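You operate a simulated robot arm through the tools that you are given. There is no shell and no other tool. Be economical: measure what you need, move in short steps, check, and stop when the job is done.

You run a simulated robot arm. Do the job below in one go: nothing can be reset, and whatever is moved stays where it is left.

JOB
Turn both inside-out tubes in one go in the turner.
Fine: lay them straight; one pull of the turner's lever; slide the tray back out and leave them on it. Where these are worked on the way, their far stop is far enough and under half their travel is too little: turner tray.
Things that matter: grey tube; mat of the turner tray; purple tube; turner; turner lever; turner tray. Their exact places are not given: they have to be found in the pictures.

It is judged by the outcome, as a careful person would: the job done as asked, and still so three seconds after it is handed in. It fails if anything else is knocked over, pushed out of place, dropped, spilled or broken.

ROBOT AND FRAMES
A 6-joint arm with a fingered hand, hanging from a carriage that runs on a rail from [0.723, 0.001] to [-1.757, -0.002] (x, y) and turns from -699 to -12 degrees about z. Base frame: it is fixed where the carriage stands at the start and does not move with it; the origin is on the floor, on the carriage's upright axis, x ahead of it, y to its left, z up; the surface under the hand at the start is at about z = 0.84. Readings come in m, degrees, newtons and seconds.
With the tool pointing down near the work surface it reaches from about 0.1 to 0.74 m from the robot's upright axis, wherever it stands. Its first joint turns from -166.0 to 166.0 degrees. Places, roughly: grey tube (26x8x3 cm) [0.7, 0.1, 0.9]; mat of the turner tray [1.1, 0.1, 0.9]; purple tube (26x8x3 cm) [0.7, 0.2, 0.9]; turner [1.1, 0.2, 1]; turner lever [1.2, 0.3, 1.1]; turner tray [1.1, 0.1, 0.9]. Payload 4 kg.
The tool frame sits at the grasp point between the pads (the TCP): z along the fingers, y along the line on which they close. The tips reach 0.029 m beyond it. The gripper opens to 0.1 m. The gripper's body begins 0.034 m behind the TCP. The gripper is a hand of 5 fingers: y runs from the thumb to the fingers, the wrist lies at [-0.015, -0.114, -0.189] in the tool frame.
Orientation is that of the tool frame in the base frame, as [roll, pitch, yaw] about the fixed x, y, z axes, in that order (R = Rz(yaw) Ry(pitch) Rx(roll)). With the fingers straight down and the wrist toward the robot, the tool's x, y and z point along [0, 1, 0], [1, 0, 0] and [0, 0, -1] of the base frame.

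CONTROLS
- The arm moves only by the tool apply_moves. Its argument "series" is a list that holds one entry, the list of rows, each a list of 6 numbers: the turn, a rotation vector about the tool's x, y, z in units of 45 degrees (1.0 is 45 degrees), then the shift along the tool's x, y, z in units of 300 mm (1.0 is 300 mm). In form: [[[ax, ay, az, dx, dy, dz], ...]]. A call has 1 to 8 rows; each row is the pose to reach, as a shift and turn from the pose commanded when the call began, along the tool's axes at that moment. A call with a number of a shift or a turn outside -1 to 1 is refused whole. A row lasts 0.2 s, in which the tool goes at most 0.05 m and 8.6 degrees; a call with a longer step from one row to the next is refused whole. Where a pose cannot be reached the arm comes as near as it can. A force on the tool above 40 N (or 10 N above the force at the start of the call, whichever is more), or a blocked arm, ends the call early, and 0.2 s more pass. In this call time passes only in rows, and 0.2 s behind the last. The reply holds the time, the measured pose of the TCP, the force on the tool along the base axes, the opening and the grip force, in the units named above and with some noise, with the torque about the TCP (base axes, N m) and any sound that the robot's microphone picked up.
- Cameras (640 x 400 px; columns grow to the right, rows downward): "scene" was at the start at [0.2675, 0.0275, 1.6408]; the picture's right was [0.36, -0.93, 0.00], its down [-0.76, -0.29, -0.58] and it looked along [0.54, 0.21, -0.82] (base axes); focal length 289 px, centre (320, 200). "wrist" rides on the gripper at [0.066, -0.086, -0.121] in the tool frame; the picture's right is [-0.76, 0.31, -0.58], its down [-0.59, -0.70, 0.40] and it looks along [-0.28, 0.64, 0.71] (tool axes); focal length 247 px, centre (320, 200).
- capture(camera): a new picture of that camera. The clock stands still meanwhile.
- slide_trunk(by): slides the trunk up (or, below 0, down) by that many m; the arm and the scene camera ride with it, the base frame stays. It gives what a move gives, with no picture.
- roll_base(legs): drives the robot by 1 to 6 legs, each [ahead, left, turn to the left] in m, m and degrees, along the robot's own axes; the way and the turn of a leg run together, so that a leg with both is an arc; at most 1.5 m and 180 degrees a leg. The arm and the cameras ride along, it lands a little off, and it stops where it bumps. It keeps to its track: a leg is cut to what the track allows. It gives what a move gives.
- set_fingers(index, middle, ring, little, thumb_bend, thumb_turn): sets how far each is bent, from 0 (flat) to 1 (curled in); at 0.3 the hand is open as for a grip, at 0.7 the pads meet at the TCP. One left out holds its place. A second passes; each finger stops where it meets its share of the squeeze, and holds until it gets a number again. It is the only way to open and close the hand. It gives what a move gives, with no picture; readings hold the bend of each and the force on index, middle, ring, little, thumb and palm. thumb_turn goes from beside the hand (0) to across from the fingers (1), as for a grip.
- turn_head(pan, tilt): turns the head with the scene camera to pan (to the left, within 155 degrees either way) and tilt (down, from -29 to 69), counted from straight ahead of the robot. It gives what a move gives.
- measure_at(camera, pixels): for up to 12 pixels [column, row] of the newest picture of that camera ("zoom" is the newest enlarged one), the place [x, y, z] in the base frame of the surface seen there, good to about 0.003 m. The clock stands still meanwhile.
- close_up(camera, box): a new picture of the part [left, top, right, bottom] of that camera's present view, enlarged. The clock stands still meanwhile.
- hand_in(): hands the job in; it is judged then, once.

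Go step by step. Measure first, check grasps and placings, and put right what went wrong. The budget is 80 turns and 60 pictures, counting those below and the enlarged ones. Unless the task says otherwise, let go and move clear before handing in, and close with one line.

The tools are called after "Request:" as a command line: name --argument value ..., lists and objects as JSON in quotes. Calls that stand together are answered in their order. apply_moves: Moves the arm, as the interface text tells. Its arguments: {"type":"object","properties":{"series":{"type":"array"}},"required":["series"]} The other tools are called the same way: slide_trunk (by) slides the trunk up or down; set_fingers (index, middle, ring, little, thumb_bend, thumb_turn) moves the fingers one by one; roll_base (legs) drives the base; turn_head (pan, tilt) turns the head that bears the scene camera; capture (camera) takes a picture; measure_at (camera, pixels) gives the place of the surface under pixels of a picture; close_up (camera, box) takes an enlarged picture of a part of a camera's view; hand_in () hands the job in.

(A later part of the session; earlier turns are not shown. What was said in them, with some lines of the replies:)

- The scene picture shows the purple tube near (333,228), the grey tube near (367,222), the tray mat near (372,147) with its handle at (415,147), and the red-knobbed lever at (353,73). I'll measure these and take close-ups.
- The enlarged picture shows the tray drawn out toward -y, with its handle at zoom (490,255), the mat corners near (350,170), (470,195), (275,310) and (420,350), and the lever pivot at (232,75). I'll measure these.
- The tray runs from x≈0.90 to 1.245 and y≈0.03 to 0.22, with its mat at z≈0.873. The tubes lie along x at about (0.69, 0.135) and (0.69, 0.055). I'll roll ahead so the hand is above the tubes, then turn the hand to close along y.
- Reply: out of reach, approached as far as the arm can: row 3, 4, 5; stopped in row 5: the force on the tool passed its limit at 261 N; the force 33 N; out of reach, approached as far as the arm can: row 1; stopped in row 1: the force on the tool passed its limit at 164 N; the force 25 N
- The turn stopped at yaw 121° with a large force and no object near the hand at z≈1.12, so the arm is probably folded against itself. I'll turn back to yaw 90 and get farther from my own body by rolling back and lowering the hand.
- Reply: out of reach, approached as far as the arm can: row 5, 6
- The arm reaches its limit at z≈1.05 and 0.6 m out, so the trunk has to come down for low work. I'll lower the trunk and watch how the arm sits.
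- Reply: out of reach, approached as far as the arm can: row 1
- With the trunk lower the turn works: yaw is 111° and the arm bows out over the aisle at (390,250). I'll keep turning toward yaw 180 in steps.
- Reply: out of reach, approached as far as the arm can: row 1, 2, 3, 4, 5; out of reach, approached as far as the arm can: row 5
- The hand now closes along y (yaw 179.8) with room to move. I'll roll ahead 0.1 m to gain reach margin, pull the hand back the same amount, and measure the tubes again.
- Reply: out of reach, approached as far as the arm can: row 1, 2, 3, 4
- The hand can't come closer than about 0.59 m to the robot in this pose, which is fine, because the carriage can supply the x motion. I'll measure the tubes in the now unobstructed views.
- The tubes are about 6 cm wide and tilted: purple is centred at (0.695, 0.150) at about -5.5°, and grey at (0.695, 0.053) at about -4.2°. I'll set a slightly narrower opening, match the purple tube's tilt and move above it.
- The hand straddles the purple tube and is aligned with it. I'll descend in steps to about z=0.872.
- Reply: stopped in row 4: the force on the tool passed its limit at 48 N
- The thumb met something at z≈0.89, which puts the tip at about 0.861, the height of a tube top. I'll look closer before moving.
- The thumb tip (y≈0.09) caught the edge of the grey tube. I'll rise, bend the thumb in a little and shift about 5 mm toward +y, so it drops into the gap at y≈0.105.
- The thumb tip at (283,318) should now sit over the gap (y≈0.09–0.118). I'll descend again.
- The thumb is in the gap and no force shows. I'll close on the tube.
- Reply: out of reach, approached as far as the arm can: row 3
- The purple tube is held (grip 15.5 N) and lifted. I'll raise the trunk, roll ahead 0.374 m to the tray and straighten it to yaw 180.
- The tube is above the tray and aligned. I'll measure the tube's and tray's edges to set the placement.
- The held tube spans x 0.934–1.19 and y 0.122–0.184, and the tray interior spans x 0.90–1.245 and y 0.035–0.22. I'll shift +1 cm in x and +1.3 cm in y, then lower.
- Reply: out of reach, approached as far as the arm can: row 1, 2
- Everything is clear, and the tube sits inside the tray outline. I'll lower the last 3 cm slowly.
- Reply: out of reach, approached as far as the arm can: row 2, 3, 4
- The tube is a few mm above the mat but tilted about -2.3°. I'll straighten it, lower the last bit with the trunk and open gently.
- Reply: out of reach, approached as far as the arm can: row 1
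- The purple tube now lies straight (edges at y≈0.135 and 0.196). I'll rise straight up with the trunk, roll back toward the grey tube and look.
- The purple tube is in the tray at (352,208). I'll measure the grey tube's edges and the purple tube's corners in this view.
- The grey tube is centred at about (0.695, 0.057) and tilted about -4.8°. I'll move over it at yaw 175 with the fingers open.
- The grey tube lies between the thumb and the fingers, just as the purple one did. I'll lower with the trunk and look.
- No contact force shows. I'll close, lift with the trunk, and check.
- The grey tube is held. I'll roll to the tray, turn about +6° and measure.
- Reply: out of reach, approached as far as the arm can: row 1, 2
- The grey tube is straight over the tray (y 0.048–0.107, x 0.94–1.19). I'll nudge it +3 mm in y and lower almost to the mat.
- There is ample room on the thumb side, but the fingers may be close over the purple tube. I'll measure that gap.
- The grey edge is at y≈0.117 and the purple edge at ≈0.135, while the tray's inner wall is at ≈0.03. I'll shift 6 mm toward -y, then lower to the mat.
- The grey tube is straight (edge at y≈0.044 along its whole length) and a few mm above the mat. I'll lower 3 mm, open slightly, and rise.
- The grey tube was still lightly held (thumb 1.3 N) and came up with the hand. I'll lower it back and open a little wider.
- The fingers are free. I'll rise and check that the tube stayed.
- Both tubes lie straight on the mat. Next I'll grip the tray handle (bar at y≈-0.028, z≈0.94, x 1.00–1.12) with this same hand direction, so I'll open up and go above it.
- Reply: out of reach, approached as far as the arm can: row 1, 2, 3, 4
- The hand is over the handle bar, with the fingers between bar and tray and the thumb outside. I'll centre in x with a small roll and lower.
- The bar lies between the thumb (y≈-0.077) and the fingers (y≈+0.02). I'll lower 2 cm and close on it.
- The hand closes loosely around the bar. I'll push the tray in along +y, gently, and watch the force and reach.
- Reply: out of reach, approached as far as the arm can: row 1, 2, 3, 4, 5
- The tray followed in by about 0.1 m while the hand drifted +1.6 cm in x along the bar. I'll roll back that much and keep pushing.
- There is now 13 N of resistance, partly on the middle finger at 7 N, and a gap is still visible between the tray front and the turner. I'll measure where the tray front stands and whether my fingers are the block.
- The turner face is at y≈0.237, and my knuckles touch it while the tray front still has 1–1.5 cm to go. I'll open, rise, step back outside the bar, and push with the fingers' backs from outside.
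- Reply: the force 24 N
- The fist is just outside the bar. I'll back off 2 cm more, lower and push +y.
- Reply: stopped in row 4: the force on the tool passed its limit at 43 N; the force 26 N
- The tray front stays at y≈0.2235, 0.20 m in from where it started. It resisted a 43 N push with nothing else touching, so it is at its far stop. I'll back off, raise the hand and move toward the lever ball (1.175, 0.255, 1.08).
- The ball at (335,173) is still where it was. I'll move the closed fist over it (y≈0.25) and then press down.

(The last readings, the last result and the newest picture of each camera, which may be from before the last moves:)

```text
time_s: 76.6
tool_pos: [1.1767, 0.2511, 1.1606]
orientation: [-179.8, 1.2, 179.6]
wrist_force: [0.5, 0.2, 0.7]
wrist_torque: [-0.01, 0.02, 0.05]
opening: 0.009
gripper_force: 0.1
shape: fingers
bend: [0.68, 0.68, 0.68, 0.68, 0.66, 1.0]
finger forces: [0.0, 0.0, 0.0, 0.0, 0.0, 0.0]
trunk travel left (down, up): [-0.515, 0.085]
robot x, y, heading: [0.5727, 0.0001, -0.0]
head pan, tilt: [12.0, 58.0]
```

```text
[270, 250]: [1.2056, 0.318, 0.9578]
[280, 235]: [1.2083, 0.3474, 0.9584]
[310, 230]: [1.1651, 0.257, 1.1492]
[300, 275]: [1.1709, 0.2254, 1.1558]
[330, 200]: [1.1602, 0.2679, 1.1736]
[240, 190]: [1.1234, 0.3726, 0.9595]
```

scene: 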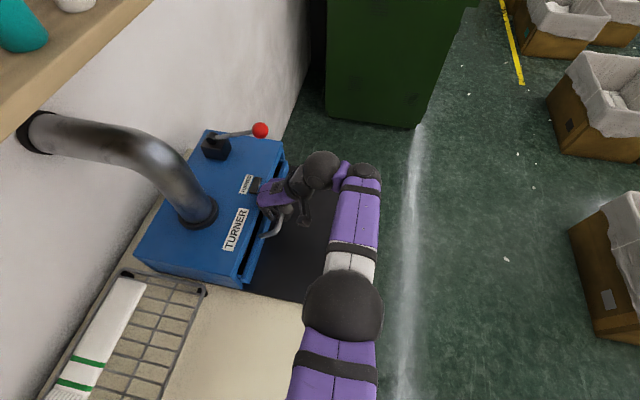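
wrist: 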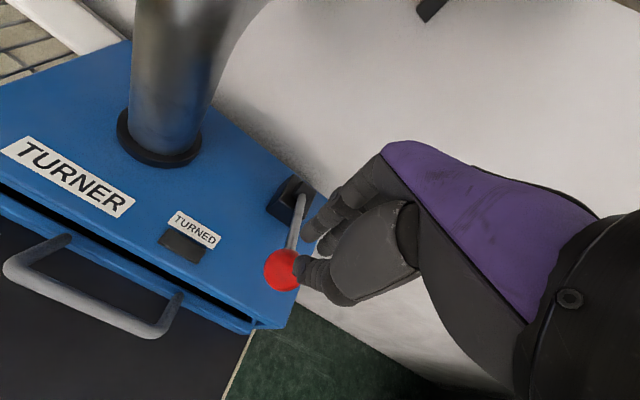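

The fist is above the ball. I'll press down in steady steps, with the force limit as my guard.

Request:
apply_moves --series '[[[0, 0, 0, 0, 0, 0.07], [0, 0, 0, 0, 0, 0.13], [0, 0, 0, 0, 0, 0.19], [0, 0, 0, 0, 0, 0.25], [0, 0, 0, 0, 0, 0.31], [0, 0, 0, 0, 0, 0.37], [0, 0, 0, 0, 0, 0.42], [0, 0, 0, 0, 0, 0.46]]]'

Request:
capture --camera "wrist"

```text
time_s: 78.4
tool_pos: [1.1393, 0.2322, 1.0464]
orientation: [-179.7, 1.3, 179.5]
wrist_force: [-0.9, -0.9, 1.9]
wrist_torque: [-0.01, -0.07, -0.02]
opening: 0.0088
gripper_force: 1.6
shape: fingers
bend: [0.68, 0.68, 0.68, 0.69, 0.66, 1.0]
finger forces: [0.0, 0.1, 0.1, 2.9, 0.1, 0.0]
out of reach, approached as far as the arm can: row 1, 2, 3, 4, 5, 6, 7, 8
trunk travel left (down, up): [-0.515, 0.085]
robot x, y, heading: [0.5722, 0.0017, 0.0]
head pan, tilt: [12.0, 58.0]
```

```text
9 pictures are left
```

wrist: 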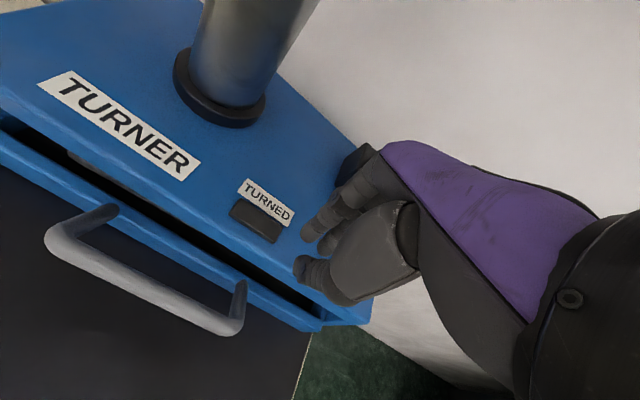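

The ball is going down under the little finger (about 3 N). The arm is at its reach limit, so I'll continue the same press with small trunk steps and watch the forces and sound.

Request:
slide_trunk --by -0.018

Request:
slide_trunk --by -0.012

Request:
close_up --camera "scene" --box '[120, 100, 420, 320]'

```text
time_s: 79.0
tool_pos: [1.1373, 0.2309, 1.0268]
orientation: [-179.6, 0.9, 179.5]
wrist_force: [-6.8, -4.5, 2.0]
wrist_torque: [0.0, -0.02, -0.14]
opening: 0.009
gripper_force: 4.2
shape: fingers
bend: [0.68, 0.68, 0.68, 0.71, 0.66, 1.0]
finger forces: [0.1, 0.0, 0.0, 8.5, 0.0, 0.1]
trunk travel left (down, up): [-0.497, 0.103]
robot x, y, heading: [0.5709, -0.0011, -0.3]
head pan, tilt: [12.0, 58.0]
```

```text
time_s: 79.7
tool_pos: [1.1368, 0.2314, 1.0147]
orientation: [-179.6, 0.9, 179.6]
wrist_force: [-8.5, -3.8, 2.1]
wrist_torque: [-0.02, 0.01, -0.07]
opening: 0.0088
gripper_force: 5.5
shape: fingers
bend: [0.68, 0.68, 0.67, 0.72, 0.66, 1.0]
finger forces: [0.1, 0.0, 0.0, 11.2, 0.0, 0.0]
trunk travel left (down, up): [-0.485, 0.115]
robot x, y, heading: [0.5749, -0.0029, 0.1]
head pan, tilt: [12.0, 58.0]
```

```text
1.82 times, centred on (270, 210) of scene
```

zoom: 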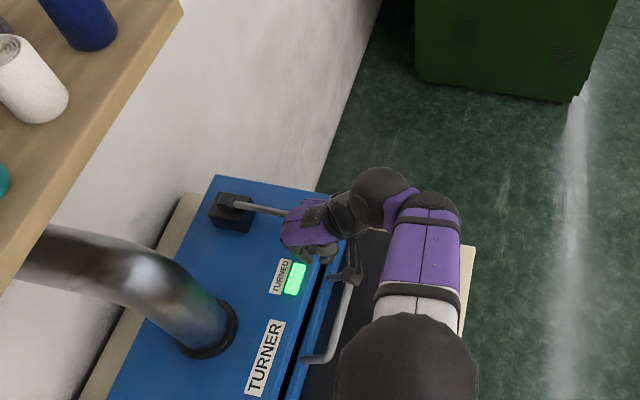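

The TURNED lamp is lit green at zoom (295,280), so the one pull has worked. I'll ease off sideways from the ball, then rise and move back out.

Request:
roll_base --legs '[[-0.03, 0, 0]]'

Request:
slide_trunk --by 0.1

Request:
apply_moves --series '[[[0, 0, 0, 0, -0.13, 0], [0, 0, 0, 0, -0.26, 0], [0, 0, 0, 0, -0.39, 0], [0, 0, 0, 0, -0.39, 0]]]'

Request:
close_up --camera "scene" --box '[120, 100, 420, 320]'

```text
time_s: 80.5
tool_pos: [1.109, 0.2317, 1.0172]
orientation: [-179.8, 1.2, 179.5]
wrist_force: [1.0, -0.3, -0.3]
wrist_torque: [-0.01, -0.02, 0.01]
opening: 0.0087
gripper_force: 0.1
shape: fingers
bend: [0.68, 0.68, 0.68, 0.68, 0.66, 1.0]
finger forces: [0.0, 0.0, 0.1, 0.0, 0.1, 0.0]
trunk travel left (down, up): [-0.485, 0.115]
robot x, y, heading: [0.541, -0.0018, 0.1]
head pan, tilt: [12.0, 58.0]
```

```text
time_s: 81.8
tool_pos: [1.11, 0.2324, 1.1158]
orientation: [-179.7, 1.3, 179.5]
wrist_force: [-0.1, -0.4, 0.8]
wrist_torque: [0.04, 0.0, 0.02]
opening: 0.0087
gripper_force: 0.1
shape: fingers
bend: [0.68, 0.68, 0.68, 0.68, 0.66, 1.0]
finger forces: [0.0, 0.0, 0.0, 0.1, 0.0, 0.1]
trunk travel left (down, up): [-0.585, 0.015]
robot x, y, heading: [0.5437, -0.0018, 0.0]
head pan, tilt: [12.0, 58.0]
```

```text
time_s: 82.8
tool_pos: [1.1125, 0.1167, 1.1184]
orientation: [-179.7, 1.3, 179.5]
wrist_force: [-1.1, -0.2, -0.2]
wrist_torque: [0.01, -0.02, 0.0]
opening: 0.0092
gripper_force: 0.0
shape: fingers
bend: [0.68, 0.68, 0.68, 0.68, 0.66, 1.0]
finger forces: [0.1, 0.0, 0.1, 0.0, 0.0, 0.1]
trunk travel left (down, up): [-0.585, 0.015]
robot x, y, heading: [0.5469, 0.0021, 0.0]
head pan, tilt: [12.0, 58.0]
```

```text
1.82 times, centred on (270, 210) of scene
```

zoom: 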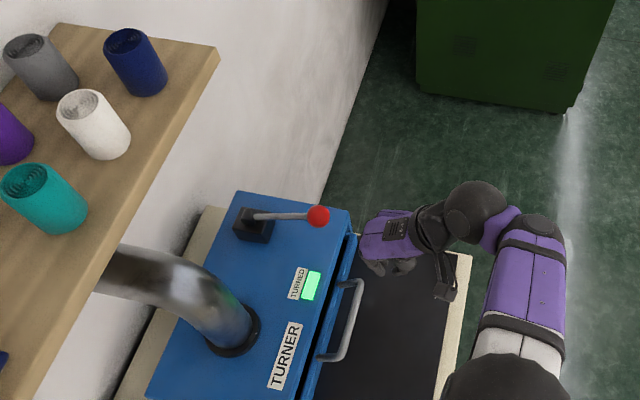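

The lamp is still green and the lever is back up. Now I'll hook the tray handle (bar at y≈0.175) with the hand half open: roll back, shift +y, and come down.

Request:
set_fingers --index 0.55 --middle 0.55 --ring 0.55 --little 0.55 --thumb_bend 0.48

Request:
roll_base --legs '[[-0.055, 0, 0]]'

Request:
apply_moves --series '[[[0, 0, 0, 0, 0.12, 0], [0, 0, 0, 0, 0.205, 0], [0, 0, 0, 0, 0.205, 0]]]'

Request:
slide_trunk --by -0.125

Request:
capture --camera "wrist"

Request:
measure_at --camera "wrist" --pixels '[[270, 205], [290, 220], [320, 200], [315, 225], [300, 265], [345, 170], [345, 310], [380, 325]]'

```text
time_s: 83.8
tool_pos: [1.1122, 0.1155, 1.1189]
orientation: [-179.7, 1.4, 179.6]
wrist_force: [0.0, 0.2, -0.6]
wrist_torque: [-0.01, 0.01, 0.0]
opening: 0.0463
gripper_force: 0.0
shape: fingers
bend: [0.55, 0.55, 0.55, 0.55, 0.48, 1.0]
finger forces: [0.0, 0.0, 0.0, 0.0, 0.1, 0.0]
trunk travel left (down, up): [-0.585, 0.015]
robot x, y, heading: [0.5419, 0.0033, 0.1]
head pan, tilt: [12.0, 58.0]
```

```text
time_s: 84.8
tool_pos: [1.0573, 0.1171, 1.1179]
orientation: [-179.7, 1.3, 179.4]
wrist_force: [0.1, -0.5, 0.4]
wrist_torque: [0.02, -0.01, -0.01]
opening: 0.0461
gripper_force: 0.0
shape: fingers
bend: [0.55, 0.55, 0.55, 0.55, 0.48, 1.0]
finger forces: [0.0, 0.0, 0.1, 0.1, 0.0, 0.0]
trunk travel left (down, up): [-0.585, 0.015]
robot x, y, heading: [0.4893, 0.0008, 0.2]
head pan, tilt: [12.0, 58.0]
```

```text
time_s: 85.6
tool_pos: [1.0566, 0.1769, 1.1193]
orientation: [-179.6, 1.3, 179.5]
wrist_force: [-0.3, -0.4, 0.0]
wrist_torque: [0.0, -0.02, -0.01]
opening: 0.046
gripper_force: 0.1
shape: fingers
bend: [0.55, 0.55, 0.55, 0.55, 0.48, 1.0]
finger forces: [0.0, 0.0, 0.0, 0.1, 0.0, 0.0]
trunk travel left (down, up): [-0.585, 0.015]
robot x, y, heading: [0.4849, -0.0017, -0.3]
head pan, tilt: [12.0, 58.0]
```

```text
time_s: 87.1
tool_pos: [1.0563, 0.177, 0.9924]
orientation: [-179.6, 1.4, 179.4]
wrist_force: [0.5, -0.3, 0.1]
wrist_torque: [-0.02, -0.01, 0.0]
opening: 0.046
gripper_force: 0.2
shape: fingers
bend: [0.55, 0.55, 0.55, 0.55, 0.48, 1.0]
finger forces: [0.0, 0.1, 0.0, 0.0, 0.0, 0.0]
trunk travel left (down, up): [-0.46, 0.14]
robot x, y, heading: [0.4884, 0.0019, -0.0]
head pan, tilt: [12.0, 58.0]
```

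```text
6 pictures are left
```

wrist: 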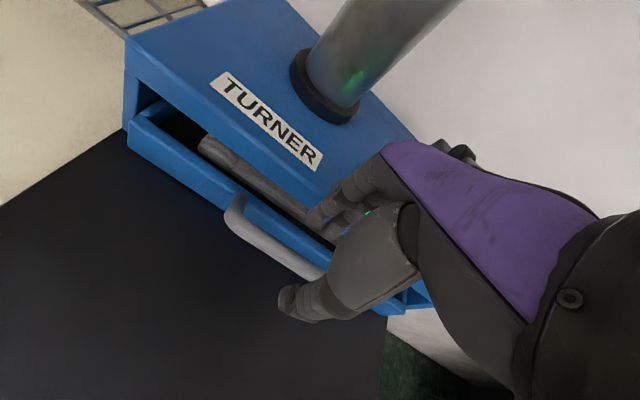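

```text
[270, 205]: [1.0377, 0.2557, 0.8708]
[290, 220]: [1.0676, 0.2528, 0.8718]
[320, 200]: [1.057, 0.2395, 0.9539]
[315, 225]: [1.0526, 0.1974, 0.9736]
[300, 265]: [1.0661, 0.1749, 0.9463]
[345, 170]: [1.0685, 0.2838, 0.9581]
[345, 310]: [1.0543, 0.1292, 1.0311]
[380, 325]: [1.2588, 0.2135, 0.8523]
```

The fingertip (y≈0.197) is just behind the bar (y≈0.175), and the thumb is outside it. I'll lower onto it and close a little.

Request:
slide_trunk --by -0.045

Request:
set_fingers --index 0.66 --middle 0.66 --ring 0.66 --little 0.66 --thumb_bend 0.64

Request:
apply_moves --series '[[[0, 0, 0, 0, -0.03, 0], [0, 0, 0, 0, -0.08, 0], [0, 0, 0, 0, -0.14, 0], [0, 0, 0, 0, -0.2, 0], [0, 0, 0, 0, -0.26, 0], [0, 0, 0, 0, -0.32, 0]]]'

Request:
capture --camera "wrist"

```text
time_s: 88.0
tool_pos: [1.0573, 0.1762, 0.9471]
orientation: [-179.7, 1.3, 179.5]
wrist_force: [0.2, -0.2, 0.3]
wrist_torque: [-0.01, 0.04, -0.01]
opening: 0.0464
gripper_force: 0.1
shape: fingers
bend: [0.55, 0.55, 0.55, 0.55, 0.48, 1.0]
finger forces: [0.0, 0.0, 0.0, 0.0, 0.1, 0.0]
trunk travel left (down, up): [-0.415, 0.185]
robot x, y, heading: [0.4879, 0.0006, -0.3]
head pan, tilt: [12.0, 58.0]
```

```text
time_s: 89.0
tool_pos: [1.0576, 0.1767, 0.9468]
orientation: [-179.7, 1.3, 179.6]
wrist_force: [0.3, 0.8, 0.0]
wrist_torque: [0.02, 0.04, 0.03]
opening: 0.0142
gripper_force: 0.0
shape: fingers
bend: [0.66, 0.66, 0.66, 0.66, 0.64, 1.0]
finger forces: [0.2, 0.0, 0.0, 0.3, 0.0, 0.1]
trunk travel left (down, up): [-0.415, 0.185]
robot x, y, heading: [0.4858, -0.0011, -0.4]
head pan, tilt: [12.0, 58.0]
```

```text
time_s: 90.4
tool_pos: [1.0551, 0.0821, 0.9482]
orientation: [-179.7, 1.3, 179.5]
wrist_force: [0.6, 0.2, 0.7]
wrist_torque: [0.0, -0.01, 0.03]
opening: 0.0139
gripper_force: 0.1
shape: fingers
bend: [0.66, 0.66, 0.66, 0.66, 0.64, 1.0]
finger forces: [0.0, 0.1, 0.1, 0.1, 0.1, 0.1]
trunk travel left (down, up): [-0.415, 0.185]
robot x, y, heading: [0.4923, 0.0003, -0.2]
head pan, tilt: [12.0, 58.0]
```

```text
5 pictures are left
```

wrist: 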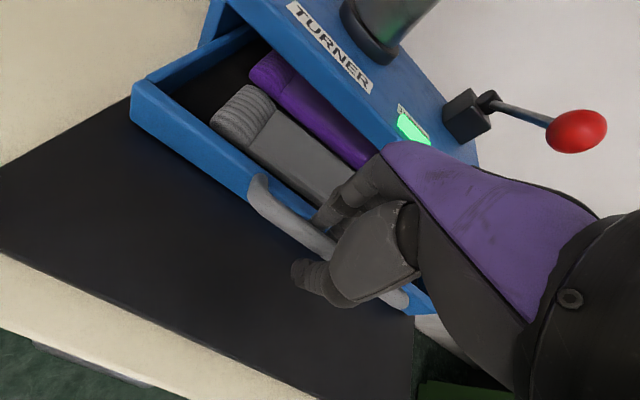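

The tray is following, and the tubes now show plain faces with ribbed cuffs, so they are turned. I'll pull the remaining ~0.11 m out to the stop.

Request:
apply_moves --series '[[[0, 0, 0, 0, -0.06, 0], [0, 0, 0, 0, -0.12, 0], [0, 0, 0, 0, -0.18, 0], [0, 0, 0, 0, -0.24, 0], [0, 0, 0, 0, -0.3, 0], [0, 0, 0, 0, -0.36, 0], [0, 0, 0, 0, -0.39, 0]]]'

Request:
capture --camera "wrist"

Request:
measure_at --camera "wrist" --pixels '[[150, 125], [180, 150], [205, 165], [245, 200], [260, 225], [140, 100], [330, 205]]'

```text
time_s: 92.0
tool_pos: [1.0322, -0.0282, 0.9553]
orientation: [-179.6, 1.4, 179.4]
wrist_force: [0.4, 1.0, 0.1]
wrist_torque: [0.0, 0.0, 0.03]
opening: 0.0138
gripper_force: 0.3
shape: fingers
bend: [0.66, 0.66, 0.65, 0.66, 0.64, 1.0]
finger forces: [0.2, 0.1, 0.3, 0.0, 0.0, 0.0]
out of reach, approached as far as the arm can: row 2, 3, 4, 5, 6, 7
trunk travel left (down, up): [-0.415, 0.185]
robot x, y, heading: [0.4881, 0.0021, 0.1]
head pan, tilt: [12.0, 58.0]
```

```text
4 pictures are left
```

wrist: 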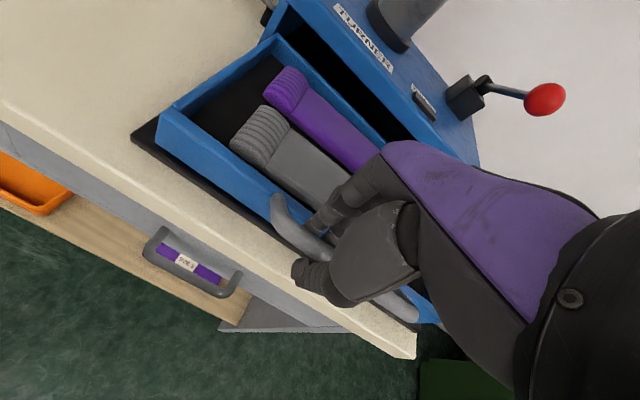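

```text
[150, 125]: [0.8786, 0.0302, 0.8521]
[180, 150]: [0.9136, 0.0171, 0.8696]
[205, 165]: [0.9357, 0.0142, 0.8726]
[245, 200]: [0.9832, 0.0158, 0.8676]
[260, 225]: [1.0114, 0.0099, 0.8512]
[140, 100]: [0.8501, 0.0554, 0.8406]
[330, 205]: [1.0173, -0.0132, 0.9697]
```

The tray front is at y≈0.015, so it is fully back out, with both turned tubes lying on the mat. I'll open the hand and rise clear.

Request:
set_fingers --index 0.42 --middle 0.42 --ring 0.42 --little 0.42 --thumb_bend 0.38

Request:
slide_trunk --by 0.12

Request:
roll_base --legs '[[-0.3, 0, 0]]'

Request:
turn_head --pan 15 --tilt 50

Request:
capture --camera "scene"

```text
time_s: 93.0
tool_pos: [1.0319, -0.0266, 0.9549]
orientation: [-179.6, 1.5, 179.5]
wrist_force: [0.6, -0.1, 0.5]
wrist_torque: [-0.02, 0.0, -0.01]
opening: 0.0742
gripper_force: 0.1
shape: fingers
bend: [0.42, 0.42, 0.42, 0.42, 0.38, 0.99]
finger forces: [0.0, 0.0, 0.0, 0.0, 0.0, 0.0]
trunk travel left (down, up): [-0.415, 0.185]
robot x, y, heading: [0.4855, -0.0018, 0.2]
head pan, tilt: [12.0, 58.0]
```

```text
time_s: 94.5
tool_pos: [1.0324, -0.0283, 1.0749]
orientation: [-179.6, 1.4, 179.3]
wrist_force: [-0.2, 0.4, -0.5]
wrist_torque: [0.0, 0.02, -0.01]
opening: 0.0744
gripper_force: 0.1
shape: fingers
bend: [0.42, 0.42, 0.42, 0.42, 0.38, 0.99]
finger forces: [0.0, 0.0, 0.0, 0.0, 0.0, 0.0]
trunk travel left (down, up): [-0.535, 0.065]
robot x, y, heading: [0.4876, 0.0018, 0.0]
head pan, tilt: [12.0, 58.0]
```

```text
time_s: 96.5
tool_pos: [0.7281, -0.0244, 1.0754]
orientation: [-179.5, 1.5, 179.8]
wrist_force: [-0.4, -0.5, 0.4]
wrist_torque: [-0.01, 0.0, -0.02]
opening: 0.0744
gripper_force: 0.2
shape: fingers
bend: [0.42, 0.42, 0.42, 0.42, 0.38, 0.99]
finger forces: [0.1, 0.0, 0.0, 0.0, 0.0, 0.1]
trunk travel left (down, up): [-0.535, 0.065]
robot x, y, heading: [0.1831, 0.0008, 0.4]
head pan, tilt: [12.0, 58.0]
```

```text
time_s: 97.2
tool_pos: [0.7291, -0.0253, 1.076]
orientation: [-179.5, 1.5, 179.8]
wrist_force: [0.0, -0.4, -0.3]
wrist_torque: [-0.01, -0.04, 0.01]
opening: 0.0744
gripper_force: 0.2
shape: fingers
bend: [0.42, 0.42, 0.42, 0.42, 0.38, 0.99]
finger forces: [0.0, 0.1, 0.1, 0.0, 0.0, 0.0]
trunk travel left (down, up): [-0.535, 0.065]
robot x, y, heading: [0.185, 0.0062, 0.4]
head pan, tilt: [15.0, 50.0]
```

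```text
3 pictures are left
```

scene: 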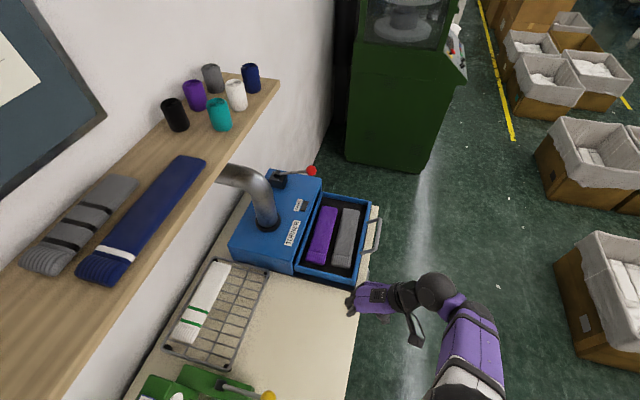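

The tray is out with both turned tubes straight on it, at (322,235) and (345,238). Nothing else has been disturbed, and the hand is clear. I'll check the tray position, then hand in.

Request:
measure_at --camera "scene" --pixels '[[377, 235], [368, 206], [297, 264], [352, 280], [322, 235], [345, 238]]'

```text
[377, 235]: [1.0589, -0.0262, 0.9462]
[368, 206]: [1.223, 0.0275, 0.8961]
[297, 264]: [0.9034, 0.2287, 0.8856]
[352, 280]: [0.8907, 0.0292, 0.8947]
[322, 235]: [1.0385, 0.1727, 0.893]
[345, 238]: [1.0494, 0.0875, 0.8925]
```

The handle is back at y≈-0.026, where it started, and both tubes are on the mat. I'm handing in.

Request:
hand_in

```text
The job is handed in.
```

Both tubes were turned with one pull of the lever and now lie straight on the turner tray, which is back out where it started.
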